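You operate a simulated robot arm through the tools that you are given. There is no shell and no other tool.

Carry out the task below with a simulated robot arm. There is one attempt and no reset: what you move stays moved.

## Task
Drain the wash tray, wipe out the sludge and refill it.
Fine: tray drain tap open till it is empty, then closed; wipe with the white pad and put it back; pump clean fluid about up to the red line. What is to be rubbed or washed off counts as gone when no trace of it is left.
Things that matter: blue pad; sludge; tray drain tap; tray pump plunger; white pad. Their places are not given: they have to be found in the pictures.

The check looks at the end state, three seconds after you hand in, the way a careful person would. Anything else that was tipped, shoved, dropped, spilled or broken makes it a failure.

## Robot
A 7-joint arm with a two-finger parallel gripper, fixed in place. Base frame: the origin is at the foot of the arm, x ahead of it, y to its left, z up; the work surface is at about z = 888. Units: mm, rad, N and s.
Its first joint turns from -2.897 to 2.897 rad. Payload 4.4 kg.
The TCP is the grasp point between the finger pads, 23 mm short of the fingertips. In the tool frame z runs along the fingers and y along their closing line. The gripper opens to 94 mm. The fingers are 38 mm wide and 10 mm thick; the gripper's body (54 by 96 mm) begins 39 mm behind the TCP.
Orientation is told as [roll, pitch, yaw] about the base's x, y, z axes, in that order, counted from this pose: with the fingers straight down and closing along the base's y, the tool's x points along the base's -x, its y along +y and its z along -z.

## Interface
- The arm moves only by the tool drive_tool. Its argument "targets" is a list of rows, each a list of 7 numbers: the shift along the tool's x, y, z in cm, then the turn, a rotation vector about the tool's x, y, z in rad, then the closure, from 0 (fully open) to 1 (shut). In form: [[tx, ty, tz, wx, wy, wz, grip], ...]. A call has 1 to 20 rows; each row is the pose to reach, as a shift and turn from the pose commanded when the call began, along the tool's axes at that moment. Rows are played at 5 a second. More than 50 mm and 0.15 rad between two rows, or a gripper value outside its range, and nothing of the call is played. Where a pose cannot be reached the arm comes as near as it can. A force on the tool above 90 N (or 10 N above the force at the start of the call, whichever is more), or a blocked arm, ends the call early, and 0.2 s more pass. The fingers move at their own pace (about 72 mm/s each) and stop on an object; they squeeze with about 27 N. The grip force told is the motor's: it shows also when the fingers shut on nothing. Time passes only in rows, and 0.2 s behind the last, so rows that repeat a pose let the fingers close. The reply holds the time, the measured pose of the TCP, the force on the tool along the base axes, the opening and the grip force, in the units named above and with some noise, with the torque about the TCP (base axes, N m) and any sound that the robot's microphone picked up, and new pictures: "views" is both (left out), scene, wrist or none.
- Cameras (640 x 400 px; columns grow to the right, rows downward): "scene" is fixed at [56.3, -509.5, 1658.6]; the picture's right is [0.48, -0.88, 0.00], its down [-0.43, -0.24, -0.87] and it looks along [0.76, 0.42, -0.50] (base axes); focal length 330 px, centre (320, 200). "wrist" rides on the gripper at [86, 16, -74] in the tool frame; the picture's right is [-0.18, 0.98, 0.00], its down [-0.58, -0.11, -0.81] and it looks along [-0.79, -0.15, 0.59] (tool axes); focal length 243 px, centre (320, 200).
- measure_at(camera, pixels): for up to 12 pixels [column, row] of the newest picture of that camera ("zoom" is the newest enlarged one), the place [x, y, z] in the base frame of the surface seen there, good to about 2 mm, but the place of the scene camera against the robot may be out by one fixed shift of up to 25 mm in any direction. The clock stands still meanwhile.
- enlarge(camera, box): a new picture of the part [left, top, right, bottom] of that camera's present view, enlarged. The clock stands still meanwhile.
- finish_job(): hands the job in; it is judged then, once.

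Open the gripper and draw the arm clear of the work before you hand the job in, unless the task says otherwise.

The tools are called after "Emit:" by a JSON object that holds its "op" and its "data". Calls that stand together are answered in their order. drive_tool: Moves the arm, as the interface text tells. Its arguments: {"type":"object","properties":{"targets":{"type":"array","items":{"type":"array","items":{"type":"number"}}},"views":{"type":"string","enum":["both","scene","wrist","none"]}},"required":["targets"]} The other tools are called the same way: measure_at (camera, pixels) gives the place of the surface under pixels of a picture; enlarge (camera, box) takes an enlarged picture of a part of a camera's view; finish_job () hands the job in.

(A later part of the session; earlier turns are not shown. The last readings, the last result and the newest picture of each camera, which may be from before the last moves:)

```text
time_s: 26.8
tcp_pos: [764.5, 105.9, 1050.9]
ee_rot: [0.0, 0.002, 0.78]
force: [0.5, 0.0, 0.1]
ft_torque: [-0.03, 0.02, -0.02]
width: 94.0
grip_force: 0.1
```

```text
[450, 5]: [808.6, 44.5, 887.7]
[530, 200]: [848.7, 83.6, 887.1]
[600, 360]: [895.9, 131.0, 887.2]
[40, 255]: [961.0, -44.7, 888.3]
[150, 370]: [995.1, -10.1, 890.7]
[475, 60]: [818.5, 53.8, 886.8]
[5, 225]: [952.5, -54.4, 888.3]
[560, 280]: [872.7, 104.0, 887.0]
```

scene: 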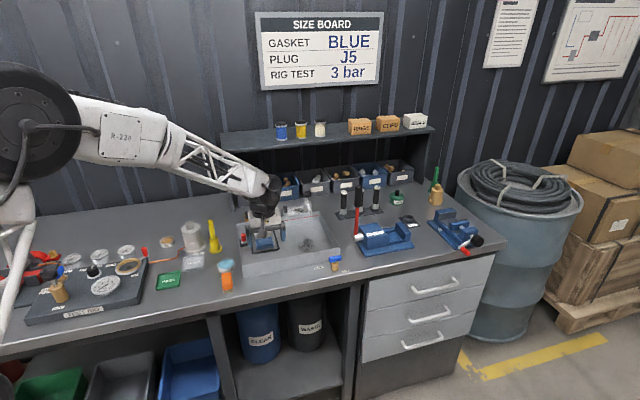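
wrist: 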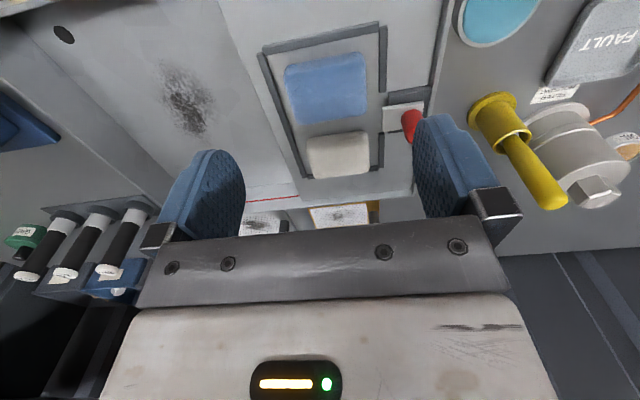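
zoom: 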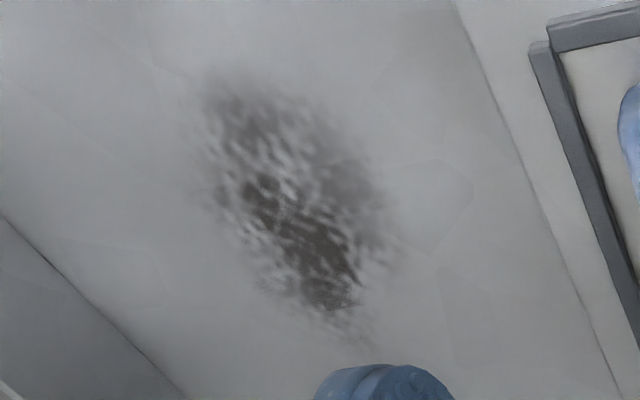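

The sludge spans tray-u 582–652 and v 604–704 on the floor at z≈887. I now move above the white pad at about (824.4,170.4,992) with a 68 mm opening.

Emit:
{"op": "drive_tool", "data": {"targets": [[-4.4, 0.19, 0, 0, 0, 0, 0.277], [-8.8, 0.38, 0.5, 0, 0, 0, 0.277], [-8.8, 0.38, 3.5, 0, 0, 0, 0.277], [-8.8, 0.38, 5.9, 0, 0, 0, 0.277], [-8.8, 0.38, 5.9, 0, 0, 0, 0.277]], "views": "both"}}

Emit:
{"op": "enlarge", "data": {"camera": "wrist", "box": [210, 40, 430, 240]}}

```text
time_s: 28.0
tcp_pos: [826.3, 169.1, 989.4]
ee_rot: [0.0, 0.0, 0.78]
force: [-0.3, 0.7, -0.6]
ft_torque: [0.01, 0.03, -0.01]
width: 68.0
grip_force: 0.1
```

scene: 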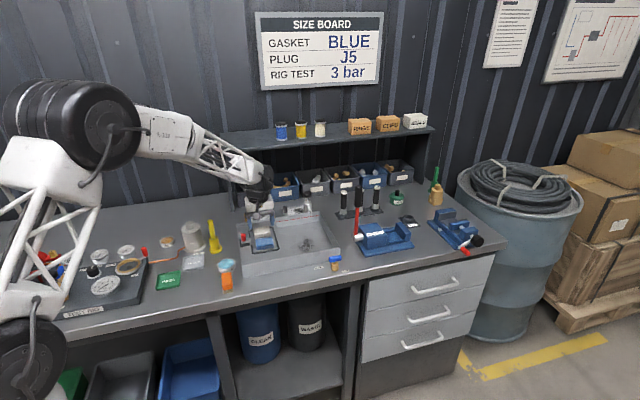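
wrist: 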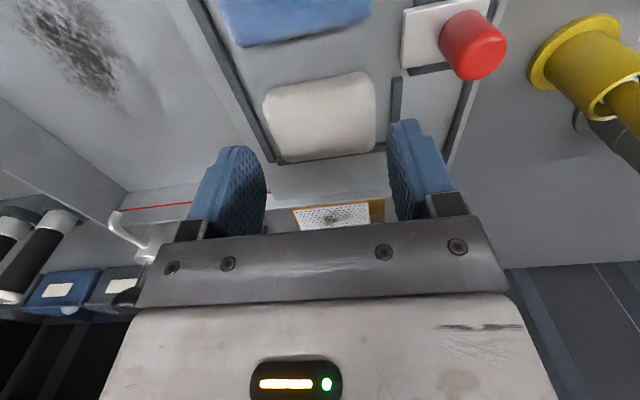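

```text
2.00 times, centred on (320, 140) of wrist
```

zoom: 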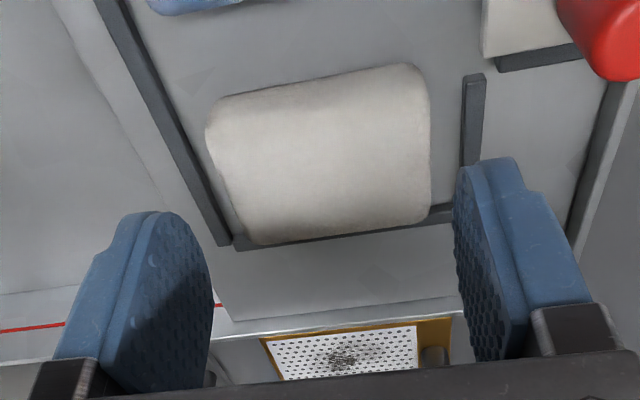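

Closer view now; I re-measure the white pad's edges to refine its centre before descending.

Emit:
{"op": "measure_at", "data": {"camera": "zoom", "pixels": [[320, 155], [215, 140], [425, 100], [310, 90], [330, 225], [235, 215], [425, 200], [240, 100], [400, 75], [255, 238], [210, 160], [430, 150]]}}

```text
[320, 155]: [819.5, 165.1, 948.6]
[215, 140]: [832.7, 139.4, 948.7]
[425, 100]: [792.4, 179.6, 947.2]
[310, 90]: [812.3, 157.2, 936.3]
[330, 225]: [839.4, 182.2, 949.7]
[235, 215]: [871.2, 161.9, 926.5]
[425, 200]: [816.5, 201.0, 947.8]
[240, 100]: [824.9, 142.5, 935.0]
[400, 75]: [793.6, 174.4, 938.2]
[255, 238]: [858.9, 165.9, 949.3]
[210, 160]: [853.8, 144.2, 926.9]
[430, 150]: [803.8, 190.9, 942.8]
```

The pad centre refines to (824.7,171.6). I descend to TCP z≈958 (fingertips ~935, above the bars) and close on the pad ends.

Emit:
{"op": "drive_tool", "data": {"targets": [[0, 0.15, 1.6, 0, 0, 0, 0.277], [0, 0.15, 3.15, 0, 0, 0, 0.277], [0, 0.15, 3.15, 0, 0, 0, 0.35], [0, 0.15, 3.15, 0, 0, 0, 0.5], [0, 0.15, 3.15, 0, 0, 0, 0.6], [0, 0.15, 3.15, 0, 0, 0, 0.6]], "views": "wrist"}}

```text
time_s: 29.4
tcp_pos: [823.9, 170.7, 959.1]
ee_rot: [0.001, -0.001, 0.781]
force: [-0.1, 0.0, 3.7]
ft_torque: [0.0, 0.03, -0.01]
width: 60.7
grip_force: 27.8
```

wrist: 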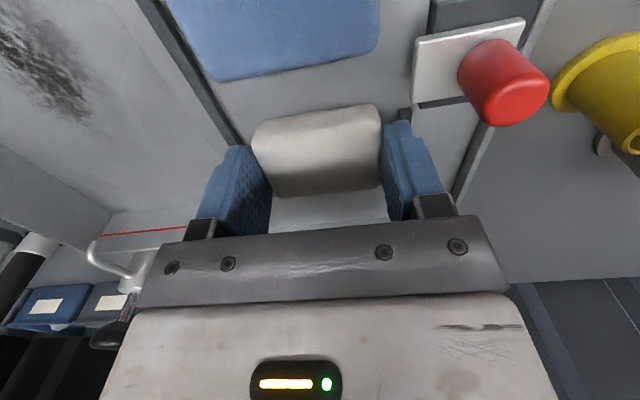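

The gripper holds the pad at 60.7 mm width. I lift it 4 cm and check.

Emit:
{"op": "drive_tool", "data": {"targets": [[0, 0, 0, 0, 0, 0, 0.8], [0, 0, -1.5, 0, 0, 0, 0.8], [0, 0, -4, 0, 0, 0, 0.8], [0, 0, -4, 0, 0, 0, 0.8]], "views": "both"}}

```text
time_s: 30.4
tcp_pos: [823.4, 171.2, 1000.0]
ee_rot: [0.001, 0.001, 0.78]
force: [-0.6, 0.0, -0.5]
ft_torque: [0.01, 0.02, 0.0]
width: 60.6
grip_force: 26.6
```

scene: 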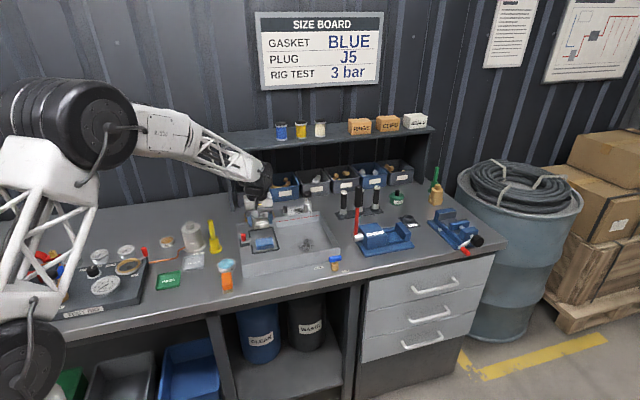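
wrist: 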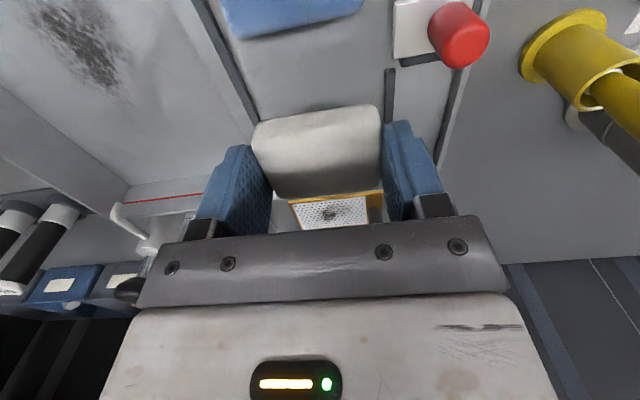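

The pad is lifted. I carry it over the basin to above the far end of the sludge (u≈603, v≈703) and lower it to about 7 mm above the floor.

Emit:
{"op": "drive_tool", "data": {"targets": [[0, -4.8, 0, 0, 0, 0, 0.8], [0, -9.6, 0, 0, 0, 0, 0.8], [0, -14.2, 0, 0, 0, 0, 0.8], [0, -14.2, 4.0, 0, 0, 0, 0.8], [0, -14.2, 7.5, 0, 0, 0, 0.8], [0, -14.2, 7.5, 0, 0, 0, 0.8]], "views": "both"}}

```text
time_s: 31.8
tcp_pos: [924.1, 70.4, 925.4]
ee_rot: [0.0, -0.001, 0.782]
force: [-0.9, -1.0, 0.1]
ft_torque: [-0.01, 0.01, -0.01]
width: 60.9
grip_force: 27.4
```

scene: 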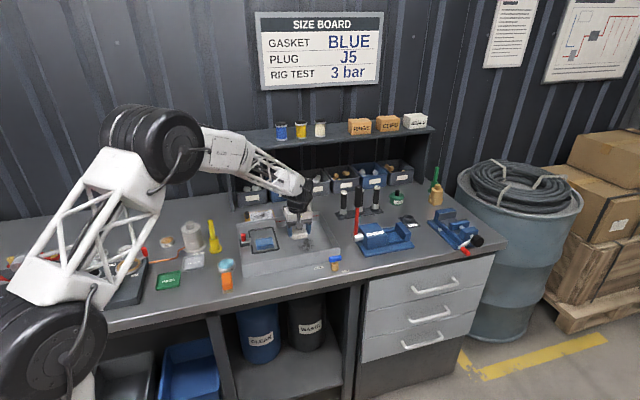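
wrist: 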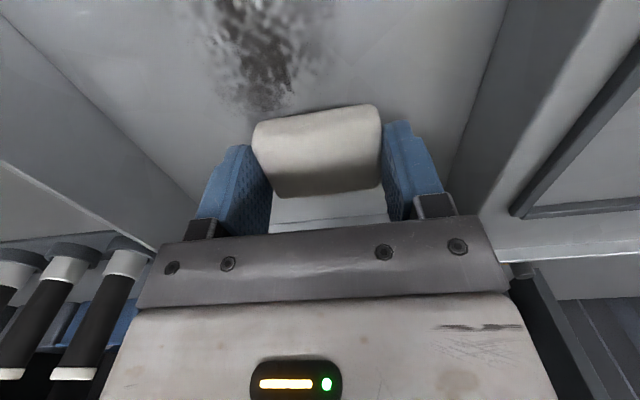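

Pad is over the far left part of the patch. I lower it in small steps to feel contact with the floor.

Emit:
{"op": "drive_tool", "data": {"targets": [[0, 0, 0.4, 0, 0, 0, 0.8], [0, 0, 0.6, 0, 0, 0, 0.8], [0, 0, 0.75, 0, 0, 0, 0.8], [0, 0, 0.75, 0, 0, 0, 0.8]], "views": "none"}}

```text
time_s: 32.8
tcp_pos: [924.4, 70.6, 919.9]
ee_rot: [-0.002, -0.003, 0.781]
force: [-2.5, 3.3, 26.2]
ft_torque: [0.18, 0.2, 0.04]
width: 60.9
grip_force: 26.9
```

Contact with about 26 N at TCP z≈920. I sweep toward the front along v by ~10 cm, step right 3 cm, and sweep back.

Emit:
{"op": "drive_tool", "data": {"targets": [[1.4, 0, 0, 0, 0, 0, 0.8], [2.8, 0, 0, 0, 0, 0, 0.8], [4.2, 0, 0, 0, 0, 0, 0.8], [5.6, 0, 0, 0, 0, 0, 0.8], [7.0, 0, 0, 0, 0, 0, 0.8], [8.4, 0, 0, 0, 0, 0, 0.8], [10, 0, 0, 0, 0, 0, 0.8], [10, -1.5, 0, 0, 0, 0, 0.8], [10, -3.0, 0, 0, 0, 0, 0.8], [8.4, -3, 0, 0, 0, 0, 0.8], [7.0, -3, 0, 0, 0, 0, 0.8], [5.6, -3, 0, 0, 0, 0, 0.8], [4.2, -3, 0, 0, 0, 0, 0.8], [2.8, -3, 0, 0, 0, 0, 0.8], [1.4, -3, 0, 0, 0, 0, 0.8], [0, -3, 0, 0, 0, 0, 0.8]], "views": "both"}}

Emit:
{"op": "enlarge", "data": {"camera": "scene", "box": [260, 200, 356, 270]}}

```text
time_s: 36.2
tcp_pos: [944.6, 49.0, 918.3]
ee_rot: [0.0, 0.001, 0.779]
force: [0.5, -0.1, 0.1]
ft_torque: [-0.01, 0.0, 0.0]
width: 60.9
grip_force: 27.1
```

scene: 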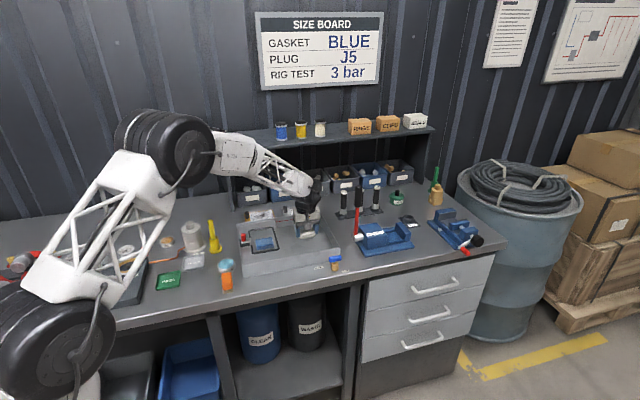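
wrist: 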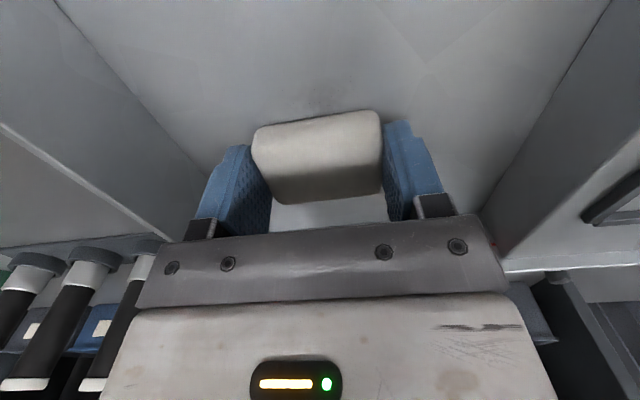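

```text
5.71 times, centred on (308, 235) of scene
```

zoom: 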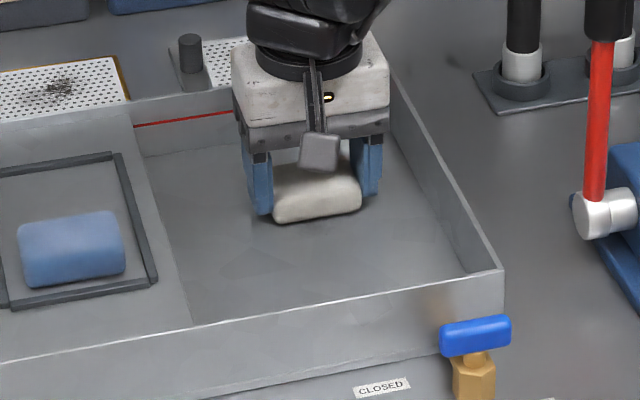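

Most of the sludge is gone after one loop, and the contact force has fallen to zero, so the pad slid a little in the grip. I zoom in the wrist picture on the floor in front of the pad to look for traces.

Emit:
{"op": "enlarge", "data": {"camera": "wrist", "box": [200, 0, 440, 140]}}

```text
2.67 times, centred on (320, 70) of wrist
```

zoom: 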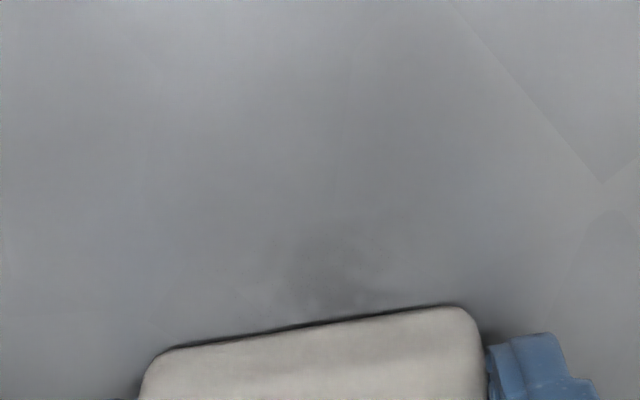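

A faint smear remains right at the pad's front edge, zoom (330,280). I press down 2.5 mm, squeeze fully, and do more sweeps at three offsets.

Emit:
{"op": "drive_tool", "data": {"targets": [[0, 0, 0.1, 0, 0, 0, 1], [0, 0, 0.22, 0, 0, 0, 1], [1.5, 0, 0.22, 0, 0, 0, 1], [3, 0, 0.22, 0, 0, 0, 1], [4.5, 0, 0.22, 0, 0, 0, 1], [6, 0, 0.22, 0, 0, 0, 1], [7.5, 0, 0.22, 0, 0, 0, 1], [9, 0, 0.22, 0, 0, 0, 1], [10, 0.75, 0.22, 0, 0, 0, 1], [9, 1.5, 0.22, 0, 0, 0, 1], [7.5, 1.5, 0.22, 0, 0, 0, 1], [6, 1.5, 0.22, 0, 0, 0, 1], [4.5, 1.5, 0.22, 0, 0, 0, 1], [3, 1.5, 0.22, 0, 0, 0, 1], [1.5, 1.5, 0.22, 0, 0, 0, 1], [0, 1.5, 0.22, 0, 0, 0, 1]], "views": "both"}}

Emit:
{"op": "enlarge", "data": {"camera": "wrist", "box": [200, 0, 440, 140]}}

```text
time_s: 39.6
tcp_pos: [934.4, 61.0, 915.1]
ee_rot: [-0.001, -0.002, 0.781]
force: [-11.7, -14.0, 43.3]
ft_torque: [-0.18, 0.24, 0.0]
width: 60.6
grip_force: 27.3
```

scene: 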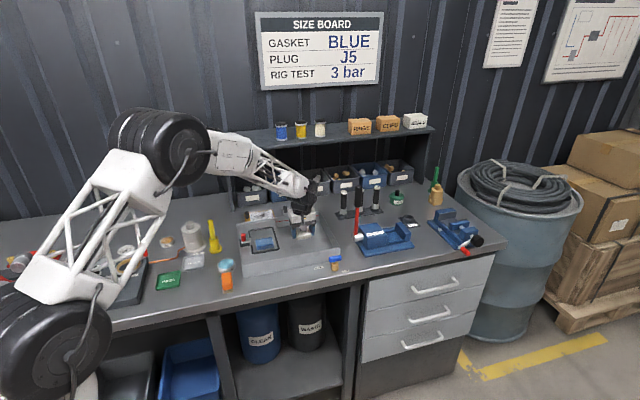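
wrist: 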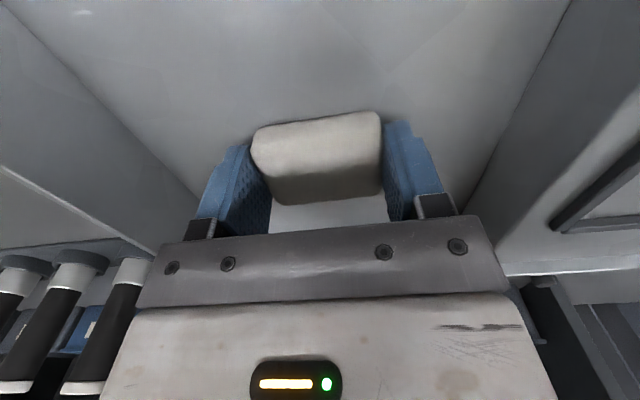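

```text
2.67 times, centred on (320, 70) of wrist
```

zoom: 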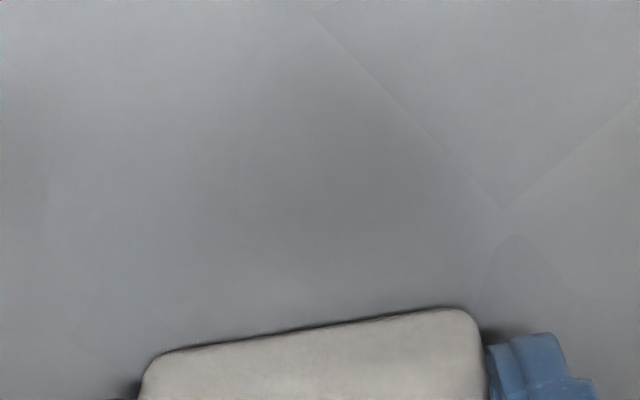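

The floor in front looks clean. I do another sweep covering further back and the left side (u≈600) and right side, to catch any edge, then lift to inspect.

Emit:
{"op": "drive_tool", "data": {"targets": [[-1.2, 0, 0, 0, 0, 0, 1], [-1.2, 1.0, 0, 0, 0, 0, 1], [-1.2, 2.0, 0, 0, 0, 0, 1], [0.5, 2.0, 0, 0, 0, 0, 1], [2, 2.0, 0, 0, 0, 0, 1], [4, 2.0, 0, 0, 0, 0, 1], [6, 2.0, 0, 0, 0, 0, 1], [8, 2.0, 0, 0, 0, 0, 1], [10, 2.0, 0, 0, 0, 0, 1], [10, 0, 0, 0, 0, 0, 1], [10, -2.0, 0, 0, 0, 0, 1], [8, -2.0, 0, 0, 0, 0, 1], [6, -2.0, 0, 0, 0, 0, 1], [4, -2.0, 0, 0, 0, 0, 1], [2, -2.0, 0, 0, 0, 0, 1], [0, -2.0, 0, 0, 0, 0, 1], [-1.2, -2.0, 0, 0, 0, 0, 1], [-1.2, -1.0, 0, 0, 0, 0, 1]], "views": "wrist"}}

```text
time_s: 43.4
tcp_pos: [949.4, 62.1, 915.2]
ee_rot: [-0.003, -0.001, 0.78]
force: [14.0, -9.5, 38.7]
ft_torque: [-0.08, -0.25, -0.05]
width: 60.6
grip_force: 27.1
```

wrist: 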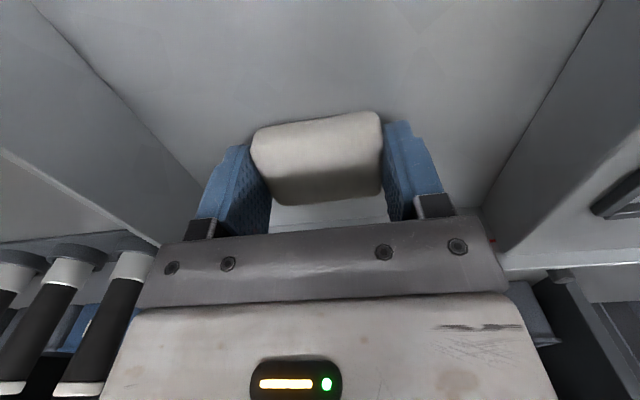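

Floor ahead looks clean. While the pad rests on the floor I re-grip it slightly higher (its original grip height), since it slid about 4–5 mm in the fingers.

Emit:
{"op": "drive_tool", "data": {"targets": [[0, 0, -0.15, 0, 0, 0, 1], [0, 0, -0.25, 0, 0, 0, 0.27], [0, 0, -0.25, 0, 0, 0, 0.27], [0, 0, -0.65, 0, 0, 0, 0.27], [0, 0, -0.65, 0, 0, 0, 0.5], [0, 0, -0.65, 0, 0, 0, 0.7], [0, 0, -0.65, 0, 0, 0, 0.8], [0, 0, -0.65, 0, 0, 0, 0.8]], "views": "wrist"}}

```text
time_s: 45.2
tcp_pos: [949.7, 60.8, 921.1]
ee_rot: [0.0, -0.001, 0.78]
force: [-0.2, -0.1, -0.5]
ft_torque: [0.01, -0.04, 0.01]
width: 60.8
grip_force: 26.8
```

wrist: 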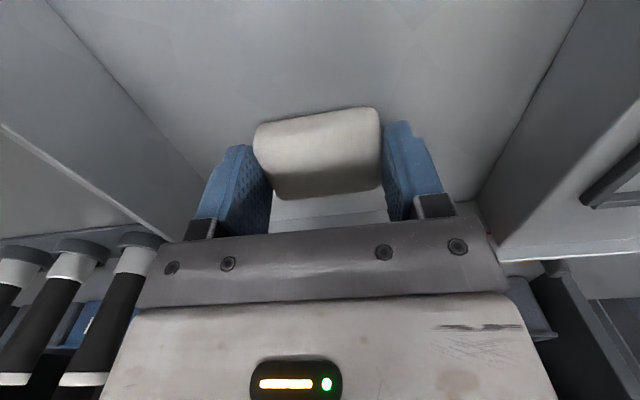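

Re-gripped at 60.8 mm. I lift 8 cm and back off 13 cm toward the front so both cameras can see the whole basin floor.

Emit:
{"op": "drive_tool", "data": {"targets": [[0, 0, -4, 0, 0, 0, 0.8], [0, 0, -8, 0, 0, 0, 0.8], [4.5, 0, -9, 0, 0, 0, 0.8], [9, 0, -10, 0, 0, 0, 0.8], [13, 0, -11, 0, 0, 0, 0.8], [13, 0, -11, 0, 0, 0, 0.8]], "views": "both"}}

Emit:
{"op": "enlarge", "data": {"camera": "wrist", "box": [140, 0, 500, 220]}}

Emit:
{"op": "enlarge", "data": {"camera": "scene", "box": [260, 200, 356, 270]}}

```text
time_s: 46.6
tcp_pos: [857.9, -31.3, 1034.2]
ee_rot: [0.0, 0.0, 0.78]
force: [-0.9, -0.5, 0.1]
ft_torque: [-0.03, -0.01, 0.01]
width: 60.8
grip_force: 26.7
```

scene: 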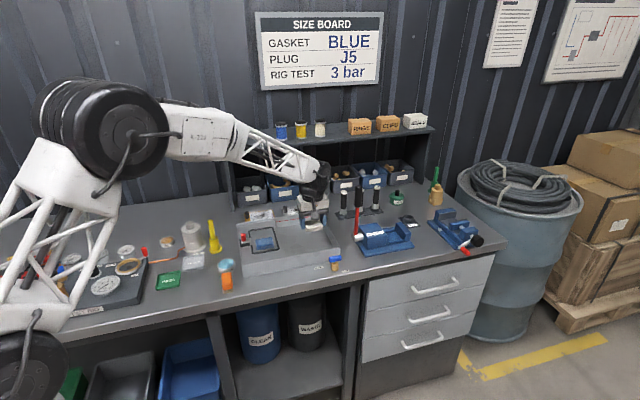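
wrist: 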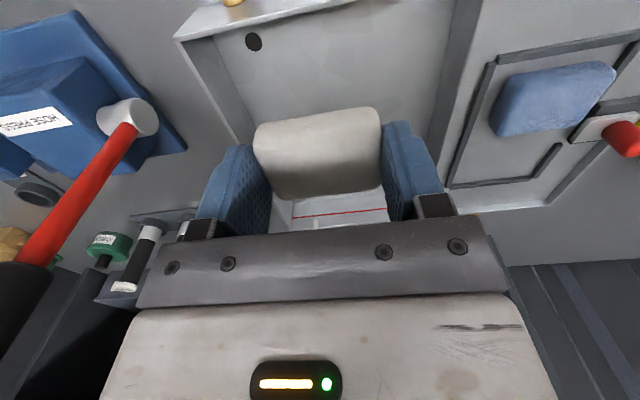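

```text
1.78 times, centred on (320, 110) of wrist
```

zoom: 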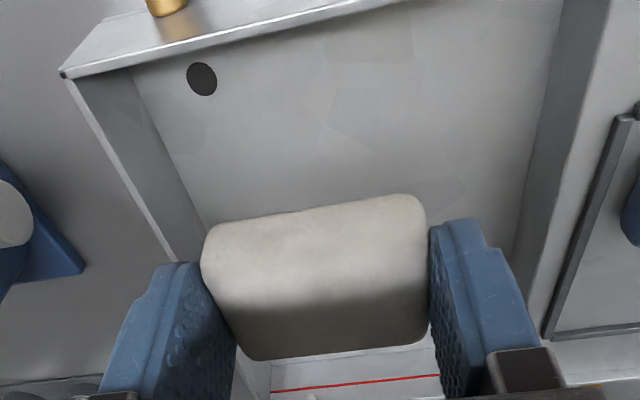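

```text
5.71 times, centred on (308, 235) of scene
```

zoom: 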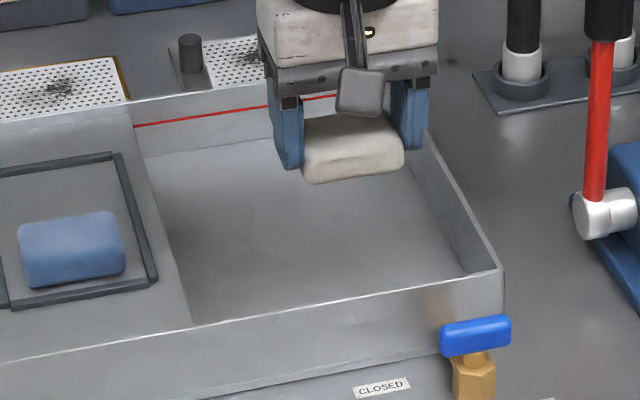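

The basin floor is clean in both views. I carry the pad back to above its place (824,171) at safe height.

Emit:
{"op": "drive_tool", "data": {"targets": [[-2.4, 3.35, 0, 0, 0, 0, 0.8], [-4.7, 6.7, 0, 0, 0, 0, 0.8], [-7.1, 10.05, 0, 0, 0, 0, 0.8], [-9.5, 13.4, 0, 0, 0, 0, 0.8], [-11.8, 16.75, 0, 0, 0, 0, 0.8], [-11.8, 16.75, 3.0, 0, 0, 0, 0.8], [-11.8, 16.75, 5.0, 0, 0, 0, 0.8], [-11.8, 16.75, 5.0, 0, 0, 0, 0.8]], "views": "both"}}

Emit:
{"op": "enlarge", "data": {"camera": "wrist", "box": [200, 40, 440, 240]}}

Emit:
{"op": "enlarge", "data": {"camera": "scene", "box": [232, 190, 344, 270]}}

```text
time_s: 48.4
tcp_pos: [822.3, 172.2, 982.3]
ee_rot: [-0.001, 0.0, 0.781]
force: [0.0, 0.0, -0.3]
ft_torque: [0.03, 0.01, -0.04]
width: 60.7
grip_force: 26.8
```

scene: 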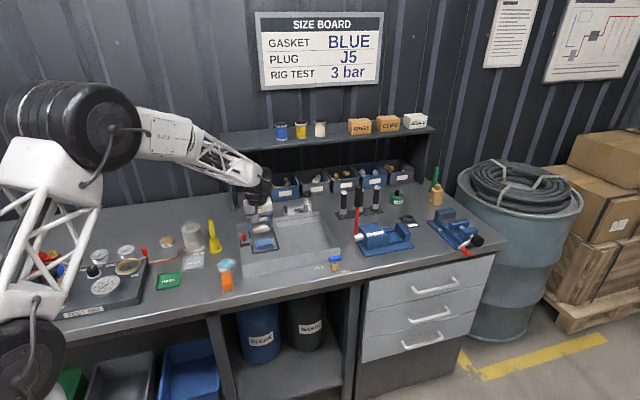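
wrist: 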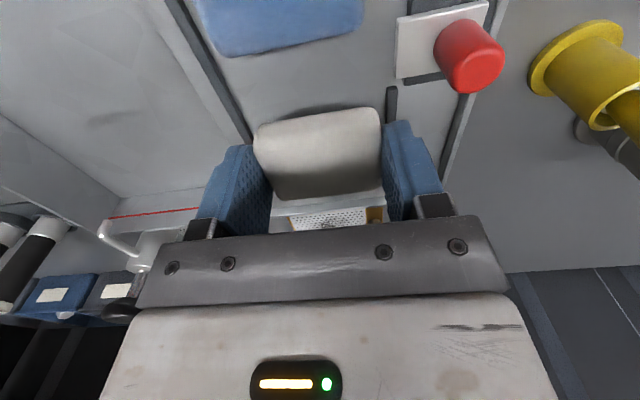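

```text
2.00 times, centred on (320, 140) of wrist
```

zoom: 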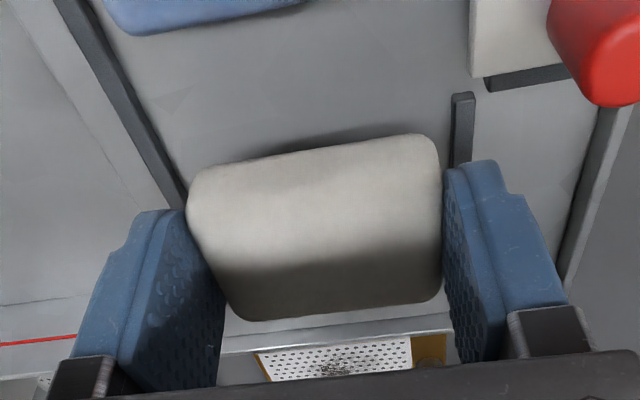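

```text
5.00 times, centred on (288, 230) of scene
```

zoom: 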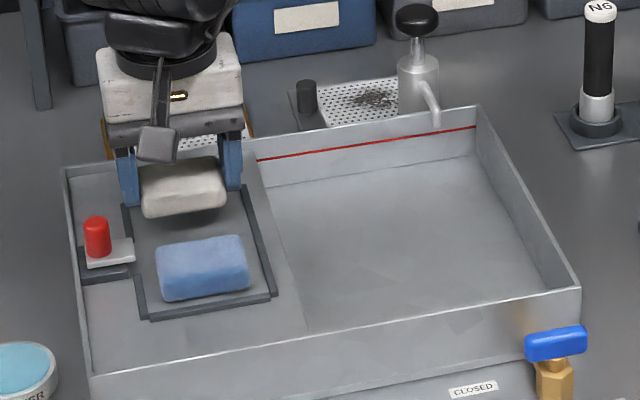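

The wrist picture shows a slightly darker spot on the basin floor at (112,118). I zoom on it to see whether it is residue or just the metal's pattern.

Emit:
{"op": "enlarge", "data": {"camera": "wrist", "box": [20, 0, 240, 200]}}

Emit:
{"op": "measure_at", "data": {"camera": "wrist", "pixels": [[112, 118], [95, 120], [135, 112]]}}

Emit:
{"op": "enlarge", "data": {"camera": "scene", "box": [276, 205, 348, 255]}}

```text
2.00 times, centred on (130, 100) of wrist
```

zoom: 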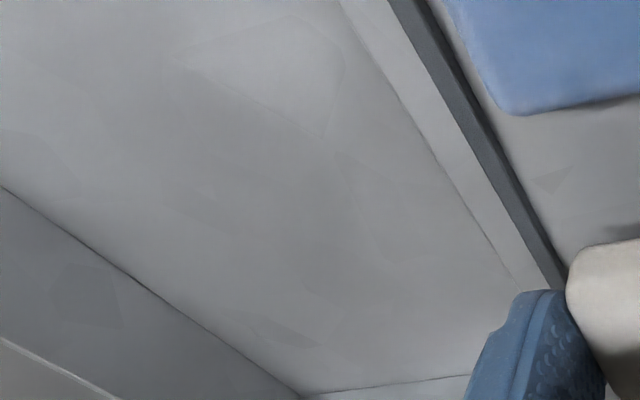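

```text
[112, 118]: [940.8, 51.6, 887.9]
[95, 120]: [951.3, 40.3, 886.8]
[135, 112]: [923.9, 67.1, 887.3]
```

```text
8.00 times, centred on (312, 230) of scene
```

zoom: 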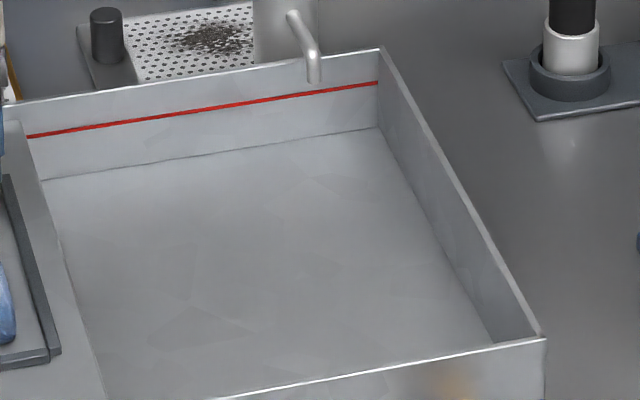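

I take a tighter zoom of that spot to be sure.

Emit:
{"op": "enlarge", "data": {"camera": "wrist", "box": [64, 80, 160, 140]}}

Emit:
{"op": "enlarge", "data": {"camera": "scene", "box": [290, 215, 338, 245]}}

```text
6.67 times, centred on (112, 110) of wrist
```

zoom: 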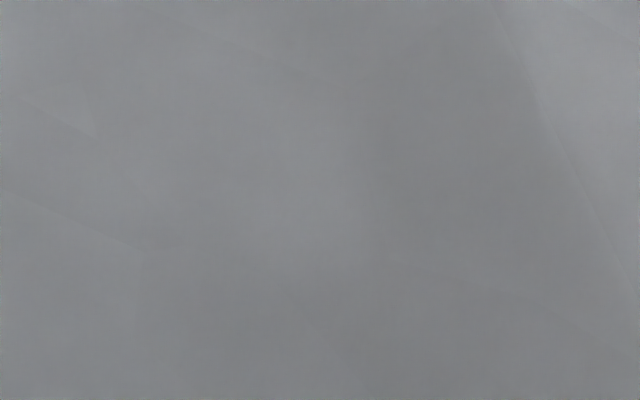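

```text
13.33 times, centred on (314, 230) of scene
```

zoom: 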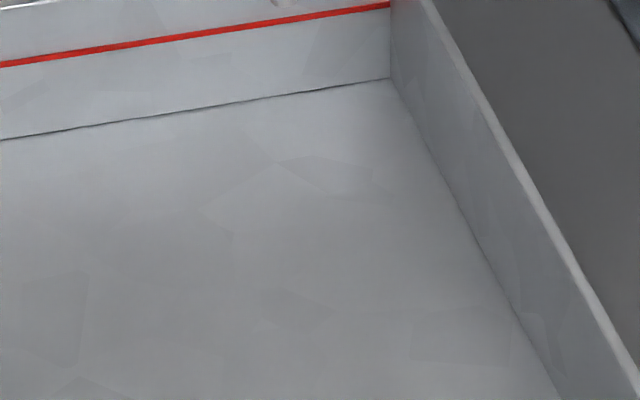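

The tight zooms show only plain metal, no residue. Now I lower the pad toward its place in the frame, stopping just about at deck contact.

Emit:
{"op": "drive_tool", "data": {"targets": [[0, 0, 1.0, 0, 0, 0, 0.8], [0, 0, 1.7, 0, 0, 0, 0.8], [0, 0, 2.0, 0, 0, 0, 0.8], [0, 0, 2.0, 0, 0, 0, 0.8]], "views": "wrist"}}

Emit:
{"op": "enlarge", "data": {"camera": "wrist", "box": [200, 40, 440, 240]}}

```text
time_s: 49.4
tcp_pos: [822.4, 173.0, 962.2]
ee_rot: [-0.001, 0.0, 0.78]
force: [-0.3, -0.4, -0.5]
ft_torque: [0.0, -0.05, 0.01]
width: 60.6
grip_force: 27.1
```

wrist: 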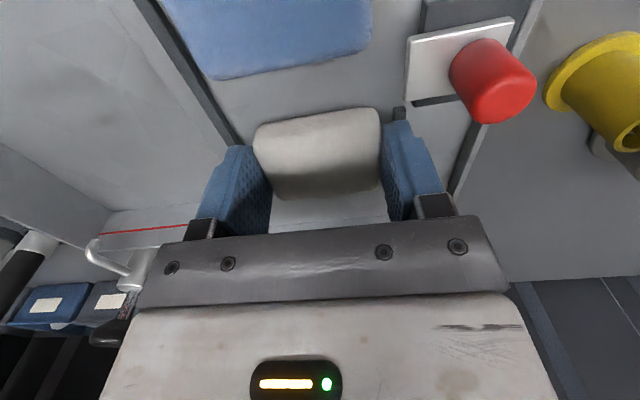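

```text
2.00 times, centred on (320, 140) of wrist
```

zoom: 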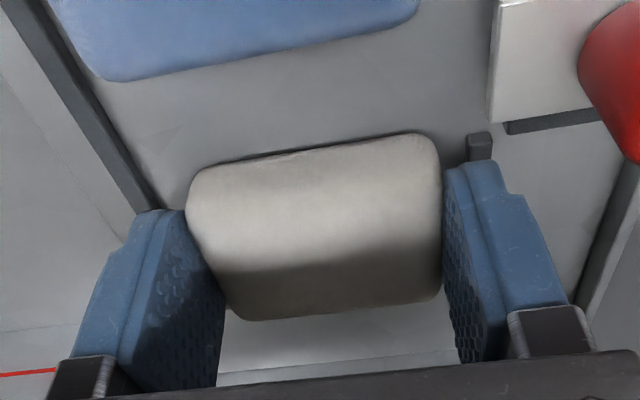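

No contact yet; the pad is about 2 mm left of its original spot. I shift 2 mm right and lower gently until contact.

Emit:
{"op": "drive_tool", "data": {"targets": [[0, -0.2, 0, 0, 0, 0, 0.8], [0, -0.2, 0.1, 0, 0, 0, 0.8], [0, -0.2, 0.2, 0, 0, 0, 0.8], [0, -0.2, 0.2, 0, 0, 0, 0.8]], "views": "none"}}

```text
time_s: 50.4
tcp_pos: [823.1, 170.1, 959.9]
ee_rot: [0.001, 0.0, 0.781]
force: [-0.9, 0.3, -0.1]
ft_torque: [-0.02, 0.02, 0.02]
width: 60.9
grip_force: 27.1
```

Emit:
{"op": "drive_tool", "data": {"targets": [[0, 0, 0.1, 0, 0, 0, 0.8], [0, 0, 0.2, 0, 0, 0, 0.8], [0, 0, 0.2, 0, 0, 0, 0.8]], "views": "none"}}

```text
time_s: 51.2
tcp_pos: [825.9, 170.6, 959.8]
ee_rot: [-0.002, -0.002, 0.78]
force: [-3.4, 4.0, 19.7]
ft_torque: [0.14, 0.24, 0.06]
width: 60.9
grip_force: 27.0
```

The pad touches the deck (about 20 N up). I open the fingers to 68 mm and lift away.

Emit:
{"op": "drive_tool", "data": {"targets": [[0, 0, -0.1, 0, 0, 0, 0.8], [0, 0, -0.1, 0, 0, 0, 0.28], [0, 0, -0.1, 0, 0, 0, 0.28], [0, 0, -2, 0, 0, 0, 0.28], [0, 0, -6, 0, 0, 0, 0.28], [4.5, 0, -9, 0, 0, 0, 0.28], [8, 0, -11, 0, 0, 0, 0.28], [8, 0, -11, 0, 0, 0, 0.28]], "views": "both"}}

Emit:
{"op": "enlarge", "data": {"camera": "wrist", "box": [200, 20, 440, 180]}}

Emit:
{"op": "enlarge", "data": {"camera": "wrist", "box": [90, 10, 282, 130]}}

```text
refused: row 6 steps farther than a row can; nothing moved
```

```text
2.50 times, centred on (320, 100) of wrist
```

zoom: 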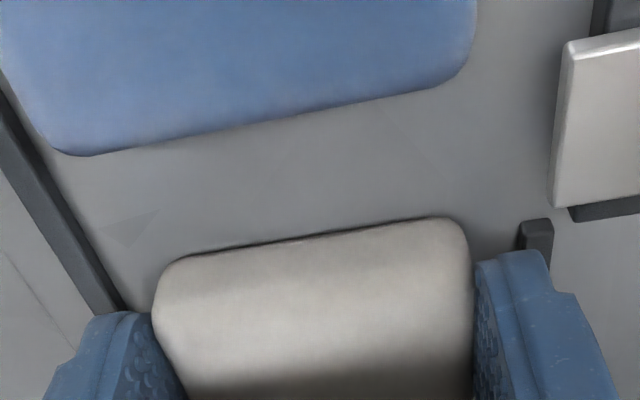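

```text
3.33 times, centred on (186, 70) of wrist
```

zoom: 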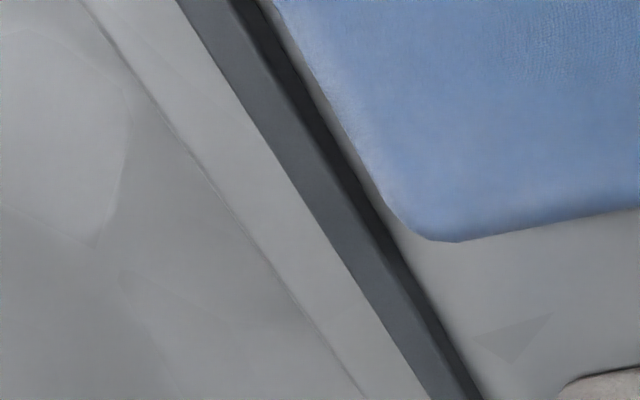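

The last call was refused because one row stepped too far. I repeat with smaller steps: open, lift, then back off.

Emit:
{"op": "drive_tool", "data": {"targets": [[0, 0, -0.1, 0, 0, 0, 0.8], [0, 0, -0.1, 0, 0, 0, 0.28], [0, 0, -0.1, 0, 0, 0, 0.28], [0, 0, -2, 0, 0, 0, 0.28], [0, 0, -6, 0, 0, 0, 0.28], [3, 0, -8.5, 0, 0, 0, 0.28], [6, 0, -10.5, 0, 0, 0, 0.28], [8, 0, -11, 0, 0, 0, 0.28], [8, 0, -11, 0, 0, 0, 0.28]], "views": "both"}}

Emit:
{"op": "enlarge", "data": {"camera": "wrist", "box": [200, 20, 440, 180]}}

Emit:
{"op": "enlarge", "data": {"camera": "wrist", "box": [90, 10, 282, 130]}}

```text
time_s: 53.2
tcp_pos: [767.2, 112.7, 1066.0]
ee_rot: [0.0, 0.001, 0.781]
force: [0.1, 0.3, -0.2]
ft_torque: [0.01, -0.03, -0.01]
width: 67.7
grip_force: 0.1
```

scene: 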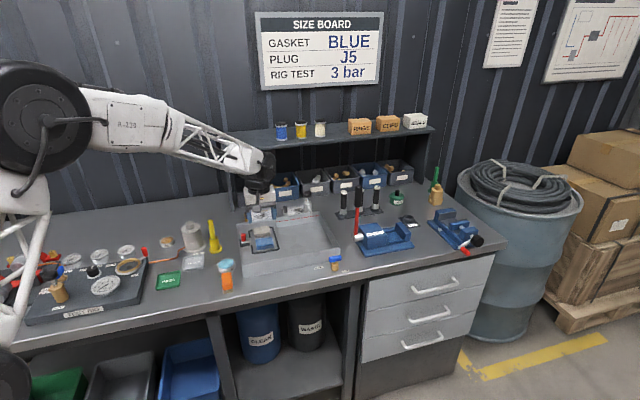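
wrist: 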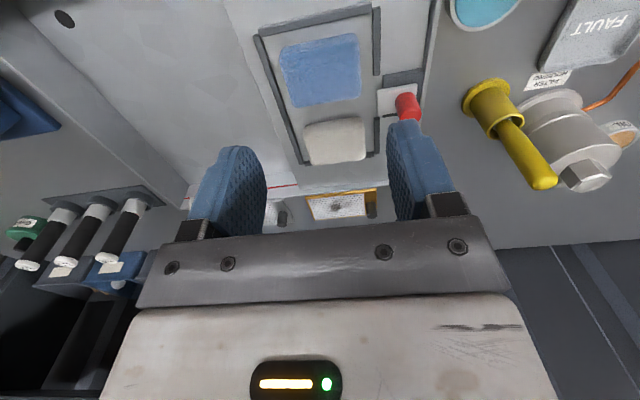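

```text
2.50 times, centred on (320, 100) of wrist
```

zoom: 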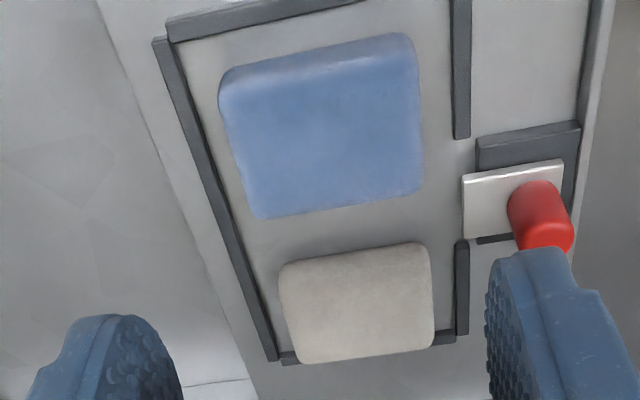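

```text
3.33 times, centred on (186, 70) of wrist
```

zoom: 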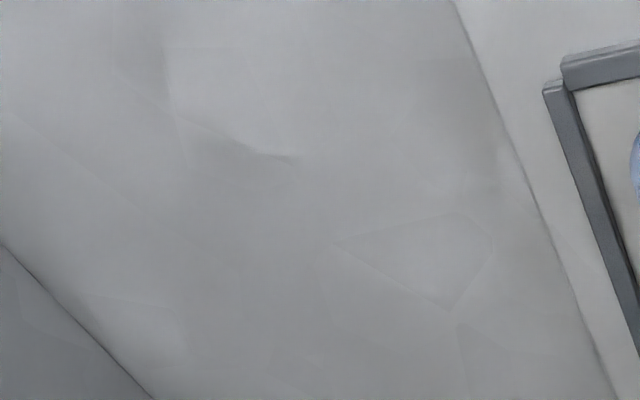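

The white pad is back in its place. I take one more tight look at the sludge area, where zoom (265,155) shows a slight dark streak.

Emit:
{"op": "enlarge", "data": {"camera": "wrist", "box": [138, 36, 202, 76]}}

Emit:
{"op": "measure_at", "data": {"camera": "wrist", "pixels": [[169, 56], [175, 57], [160, 50]]}}

Emit:
{"op": "enlarge", "data": {"camera": "wrist", "box": [110, 20, 238, 100]}}

Emit:
{"op": "enlarge", "data": {"camera": "scene", "box": [264, 205, 344, 255]}}

```text
10.00 times, centred on (170, 56) of wrist
```

zoom: 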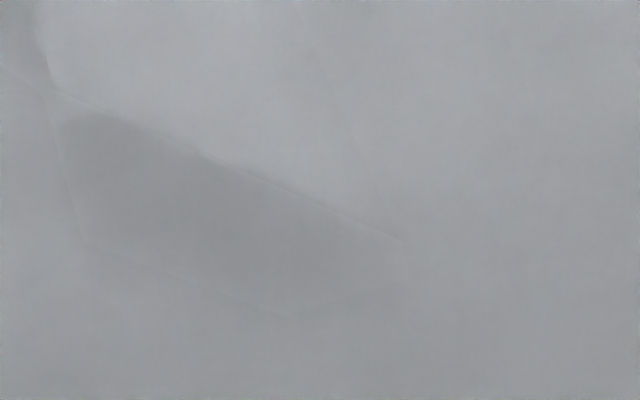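

```text
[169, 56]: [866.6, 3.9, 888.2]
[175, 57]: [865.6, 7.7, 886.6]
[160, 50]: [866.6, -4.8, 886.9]
```

```text
5.00 times, centred on (174, 60) of wrist
```

zoom: 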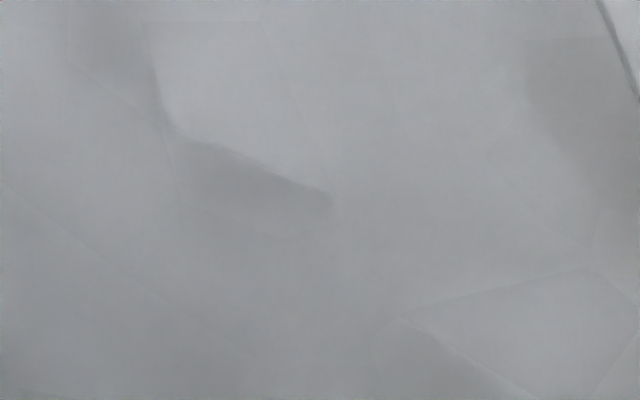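

```text
8.00 times, centred on (304, 230) of scene
```

zoom: 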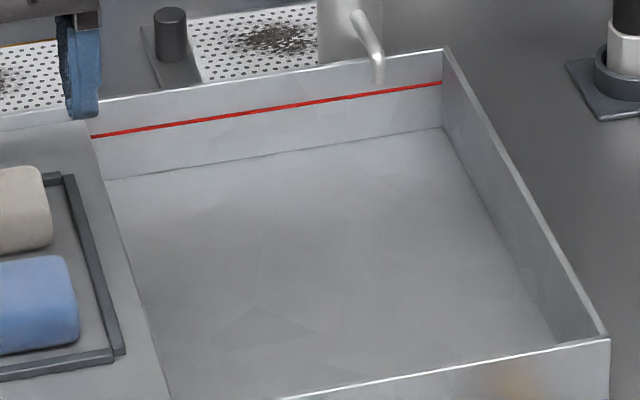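

Only the metal's polygon pattern shows; the basin is clean. Now the pump: I measure the red line, pump parts, the bins and the shelf edge from the scene views to plan a tilted reach.

Emit:
{"op": "measure_at", "data": {"camera": "zoom", "pixels": [[265, 110], [150, 127], [420, 87], [265, 150], [350, 136], [375, 60], [340, 40], [365, 30], [380, 80]]}}

Emit:
{"op": "measure_at", "data": {"camera": "scene", "pixels": [[308, 195], [308, 191], [304, 194], [308, 199], [308, 206], [315, 212], [300, 136], [380, 133], [330, 180], [285, 190], [310, 178], [343, 192]]}}

Emit:
{"op": "enlarge", "data": {"camera": "scene", "box": [280, 180, 344, 220]}}

```text
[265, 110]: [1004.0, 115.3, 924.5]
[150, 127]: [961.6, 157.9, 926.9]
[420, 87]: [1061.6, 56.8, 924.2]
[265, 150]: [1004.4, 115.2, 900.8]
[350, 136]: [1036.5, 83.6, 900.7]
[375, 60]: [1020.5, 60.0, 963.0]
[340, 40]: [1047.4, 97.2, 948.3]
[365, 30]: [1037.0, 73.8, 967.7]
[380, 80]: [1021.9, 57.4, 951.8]
```

```text
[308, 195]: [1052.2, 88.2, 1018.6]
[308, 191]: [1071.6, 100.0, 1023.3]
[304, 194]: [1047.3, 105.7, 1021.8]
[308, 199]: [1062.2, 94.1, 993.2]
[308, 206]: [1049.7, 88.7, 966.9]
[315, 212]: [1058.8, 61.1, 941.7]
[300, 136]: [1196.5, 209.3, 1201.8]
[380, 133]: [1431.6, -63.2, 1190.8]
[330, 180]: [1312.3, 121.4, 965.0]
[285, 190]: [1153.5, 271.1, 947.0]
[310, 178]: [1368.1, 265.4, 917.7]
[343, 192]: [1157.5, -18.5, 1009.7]
```

```text
10.00 times, centred on (312, 200) of scene
```

zoom: 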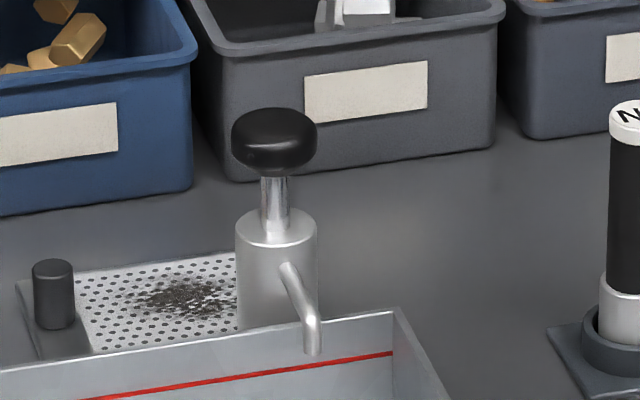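

Red line is at z≈925 in the scene frame (same as the initial level); pump knob top is near (1056,109,1012) in robot terms. I move to a viewing pose above the basin facing the pump.

Emit:
{"op": "drive_tool", "data": {"targets": [[-1.3, -1.9, -2.3, 0, 0, 0.136, 0.28], [-2.6, -3.8, -4.6, 0, 0, 0.272, 0.28], [-3.8, -5.7, -6.8, 0, 0, 0.408, 0.2], [-5.1, -7.7, -9.1, 0, 0, 0.544, 0.1], [-6.4, -9.6, -11.4, 0, 0, 0.68, 0], [-6.4, -9.6, -11.4, 0, 0, 0.68, 0]], "views": "both"}}

Emit:
{"op": "enlarge", "data": {"camera": "wrist", "box": [240, 80, 400, 220]}}

```text
time_s: 54.6
tcp_pos: [880.4, 89.7, 1182.6]
ee_rot: [0.0, 0.001, 0.099]
force: [0.9, -0.7, -0.1]
ft_torque: [0.0, -0.02, 0.02]
width: 93.6
grip_force: 0.1
```

scene: 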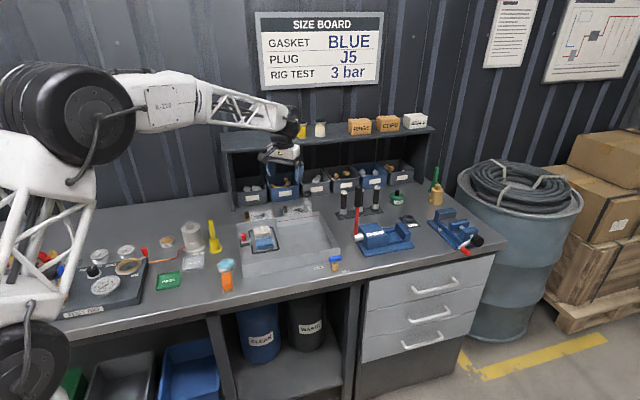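
wrist: 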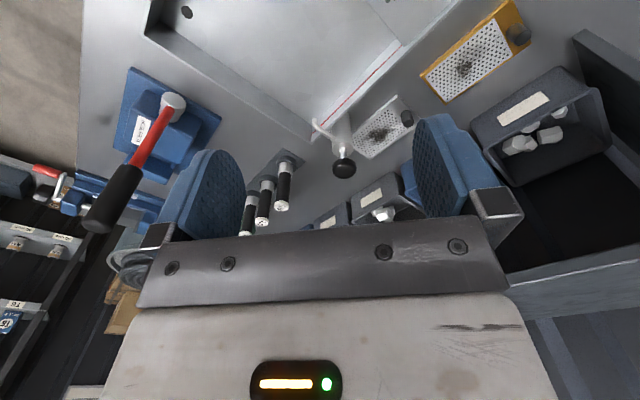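

```text
2.86 times, centred on (320, 150) of wrist
```

zoom: 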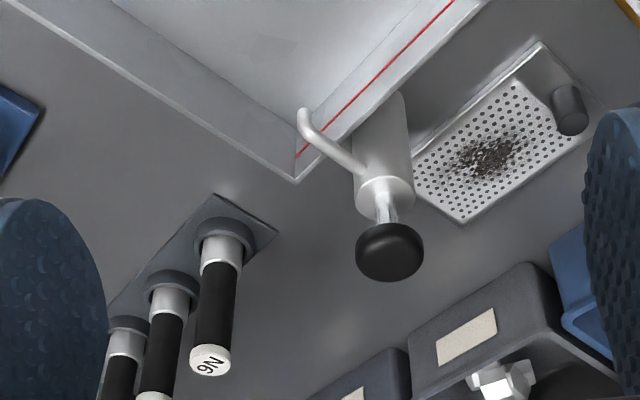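

The pump knob is at about zoom (388,250). I measure the knob, stem, collar, nozzle and neighbouring objects.

Emit:
{"op": "measure_at", "data": {"camera": "zoom", "pixels": [[388, 255], [362, 250], [417, 250], [390, 232], [385, 275], [386, 206], [386, 190], [380, 140], [340, 155], [303, 115], [295, 178], [405, 180]]}}

Emit:
{"op": "measure_at", "data": {"camera": "zoom", "pixels": [[570, 110], [500, 150], [212, 360], [400, 350], [520, 275], [420, 310], [370, 370]]}}

```text
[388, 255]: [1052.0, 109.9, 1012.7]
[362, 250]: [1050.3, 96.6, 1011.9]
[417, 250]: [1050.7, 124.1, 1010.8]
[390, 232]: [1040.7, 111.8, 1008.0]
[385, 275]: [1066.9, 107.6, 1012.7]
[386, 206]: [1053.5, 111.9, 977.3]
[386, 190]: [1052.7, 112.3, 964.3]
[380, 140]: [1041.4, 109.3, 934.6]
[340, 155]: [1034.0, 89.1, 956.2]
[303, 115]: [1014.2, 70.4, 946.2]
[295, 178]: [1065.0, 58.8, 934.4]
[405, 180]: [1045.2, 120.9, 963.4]
```

```text
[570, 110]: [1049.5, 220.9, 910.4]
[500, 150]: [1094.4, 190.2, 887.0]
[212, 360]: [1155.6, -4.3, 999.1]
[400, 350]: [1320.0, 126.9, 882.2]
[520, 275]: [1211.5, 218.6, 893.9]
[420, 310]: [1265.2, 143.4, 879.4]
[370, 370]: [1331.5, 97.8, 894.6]
```

Knob centre is about (1053.5,110.5), top z≈1012.7, ~30 mm across, ~30 mm exposed stem. Being 1059 mm out, it needs a tilted tool: I close the fingers and move out while pitching the tool 0.6 rad outward, staying above the knob at z≈1090.

Emit:
{"op": "drive_tool", "data": {"targets": [[-2.9, 0.05, 1.5, 0, -0.1, 0, 0.3], [-5.8, 0.1, 3.0, 0, -0.2, 0, 0.6], [-8.7, 0.15, 4.5, 0, -0.3, 0, 1], [-11.6, 0.2, 6.0, 0, -0.4, 0, 1], [-14.5, 0.25, 7.6, 0, -0.5, 0, 1], [-17.2, 0.3, 9.2, 0, -0.6, 0, 1], [-17.2, 0.3, 9.2, 0, -0.6, 0, 1]], "views": "both"}}

```text
time_s: 56.2
tcp_pos: [1054.0, 111.3, 1088.6]
ee_rot: [0.0, -0.6, 0.101]
force: [0.2, 0.0, 0.4]
ft_torque: [0.0, -0.01, 0.01]
width: 0.1
grip_force: 27.1
```

scene: 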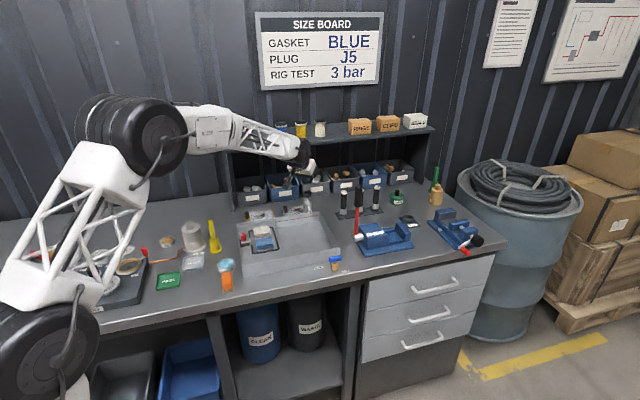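
wrist: 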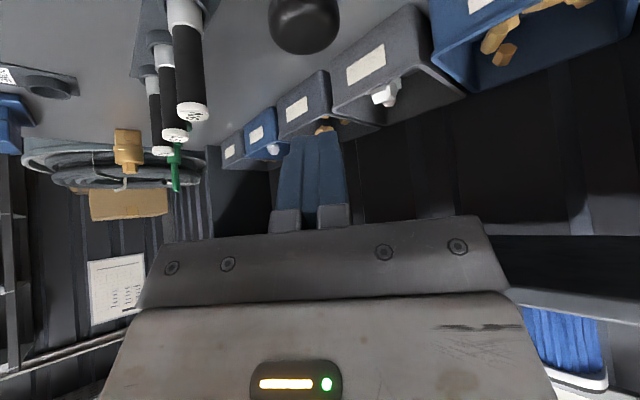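

The pose is reachable: TCP at (1054,111,1089) with pitch −0.6. The knob shows at wrist (305,22); I verify its place from here.

Emit:
{"op": "measure_at", "data": {"camera": "wrist", "pixels": [[305, 25], [275, 22], [335, 22], [305, 45], [305, 8], [380, 95], [345, 45], [300, 85]]}}

Emit:
{"op": "enlarge", "data": {"camera": "scene", "box": [264, 150, 360, 220]}}

```text
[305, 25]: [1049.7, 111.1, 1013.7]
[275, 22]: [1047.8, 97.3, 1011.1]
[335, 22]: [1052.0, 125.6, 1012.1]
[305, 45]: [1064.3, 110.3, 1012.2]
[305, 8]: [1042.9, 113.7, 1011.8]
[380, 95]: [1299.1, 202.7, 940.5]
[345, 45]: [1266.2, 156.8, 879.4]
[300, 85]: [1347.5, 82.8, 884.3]
```

```text
5.71 times, centred on (312, 185) of scene
```

zoom: 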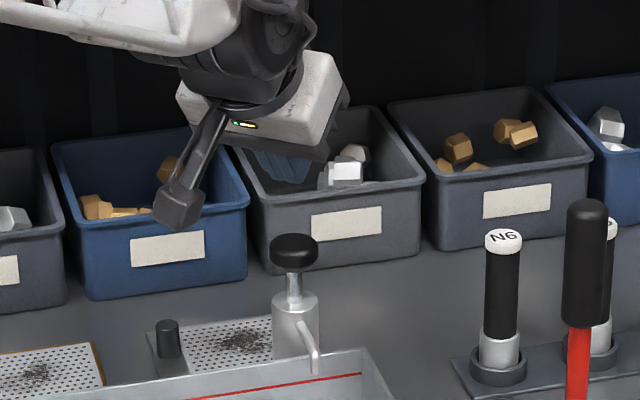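

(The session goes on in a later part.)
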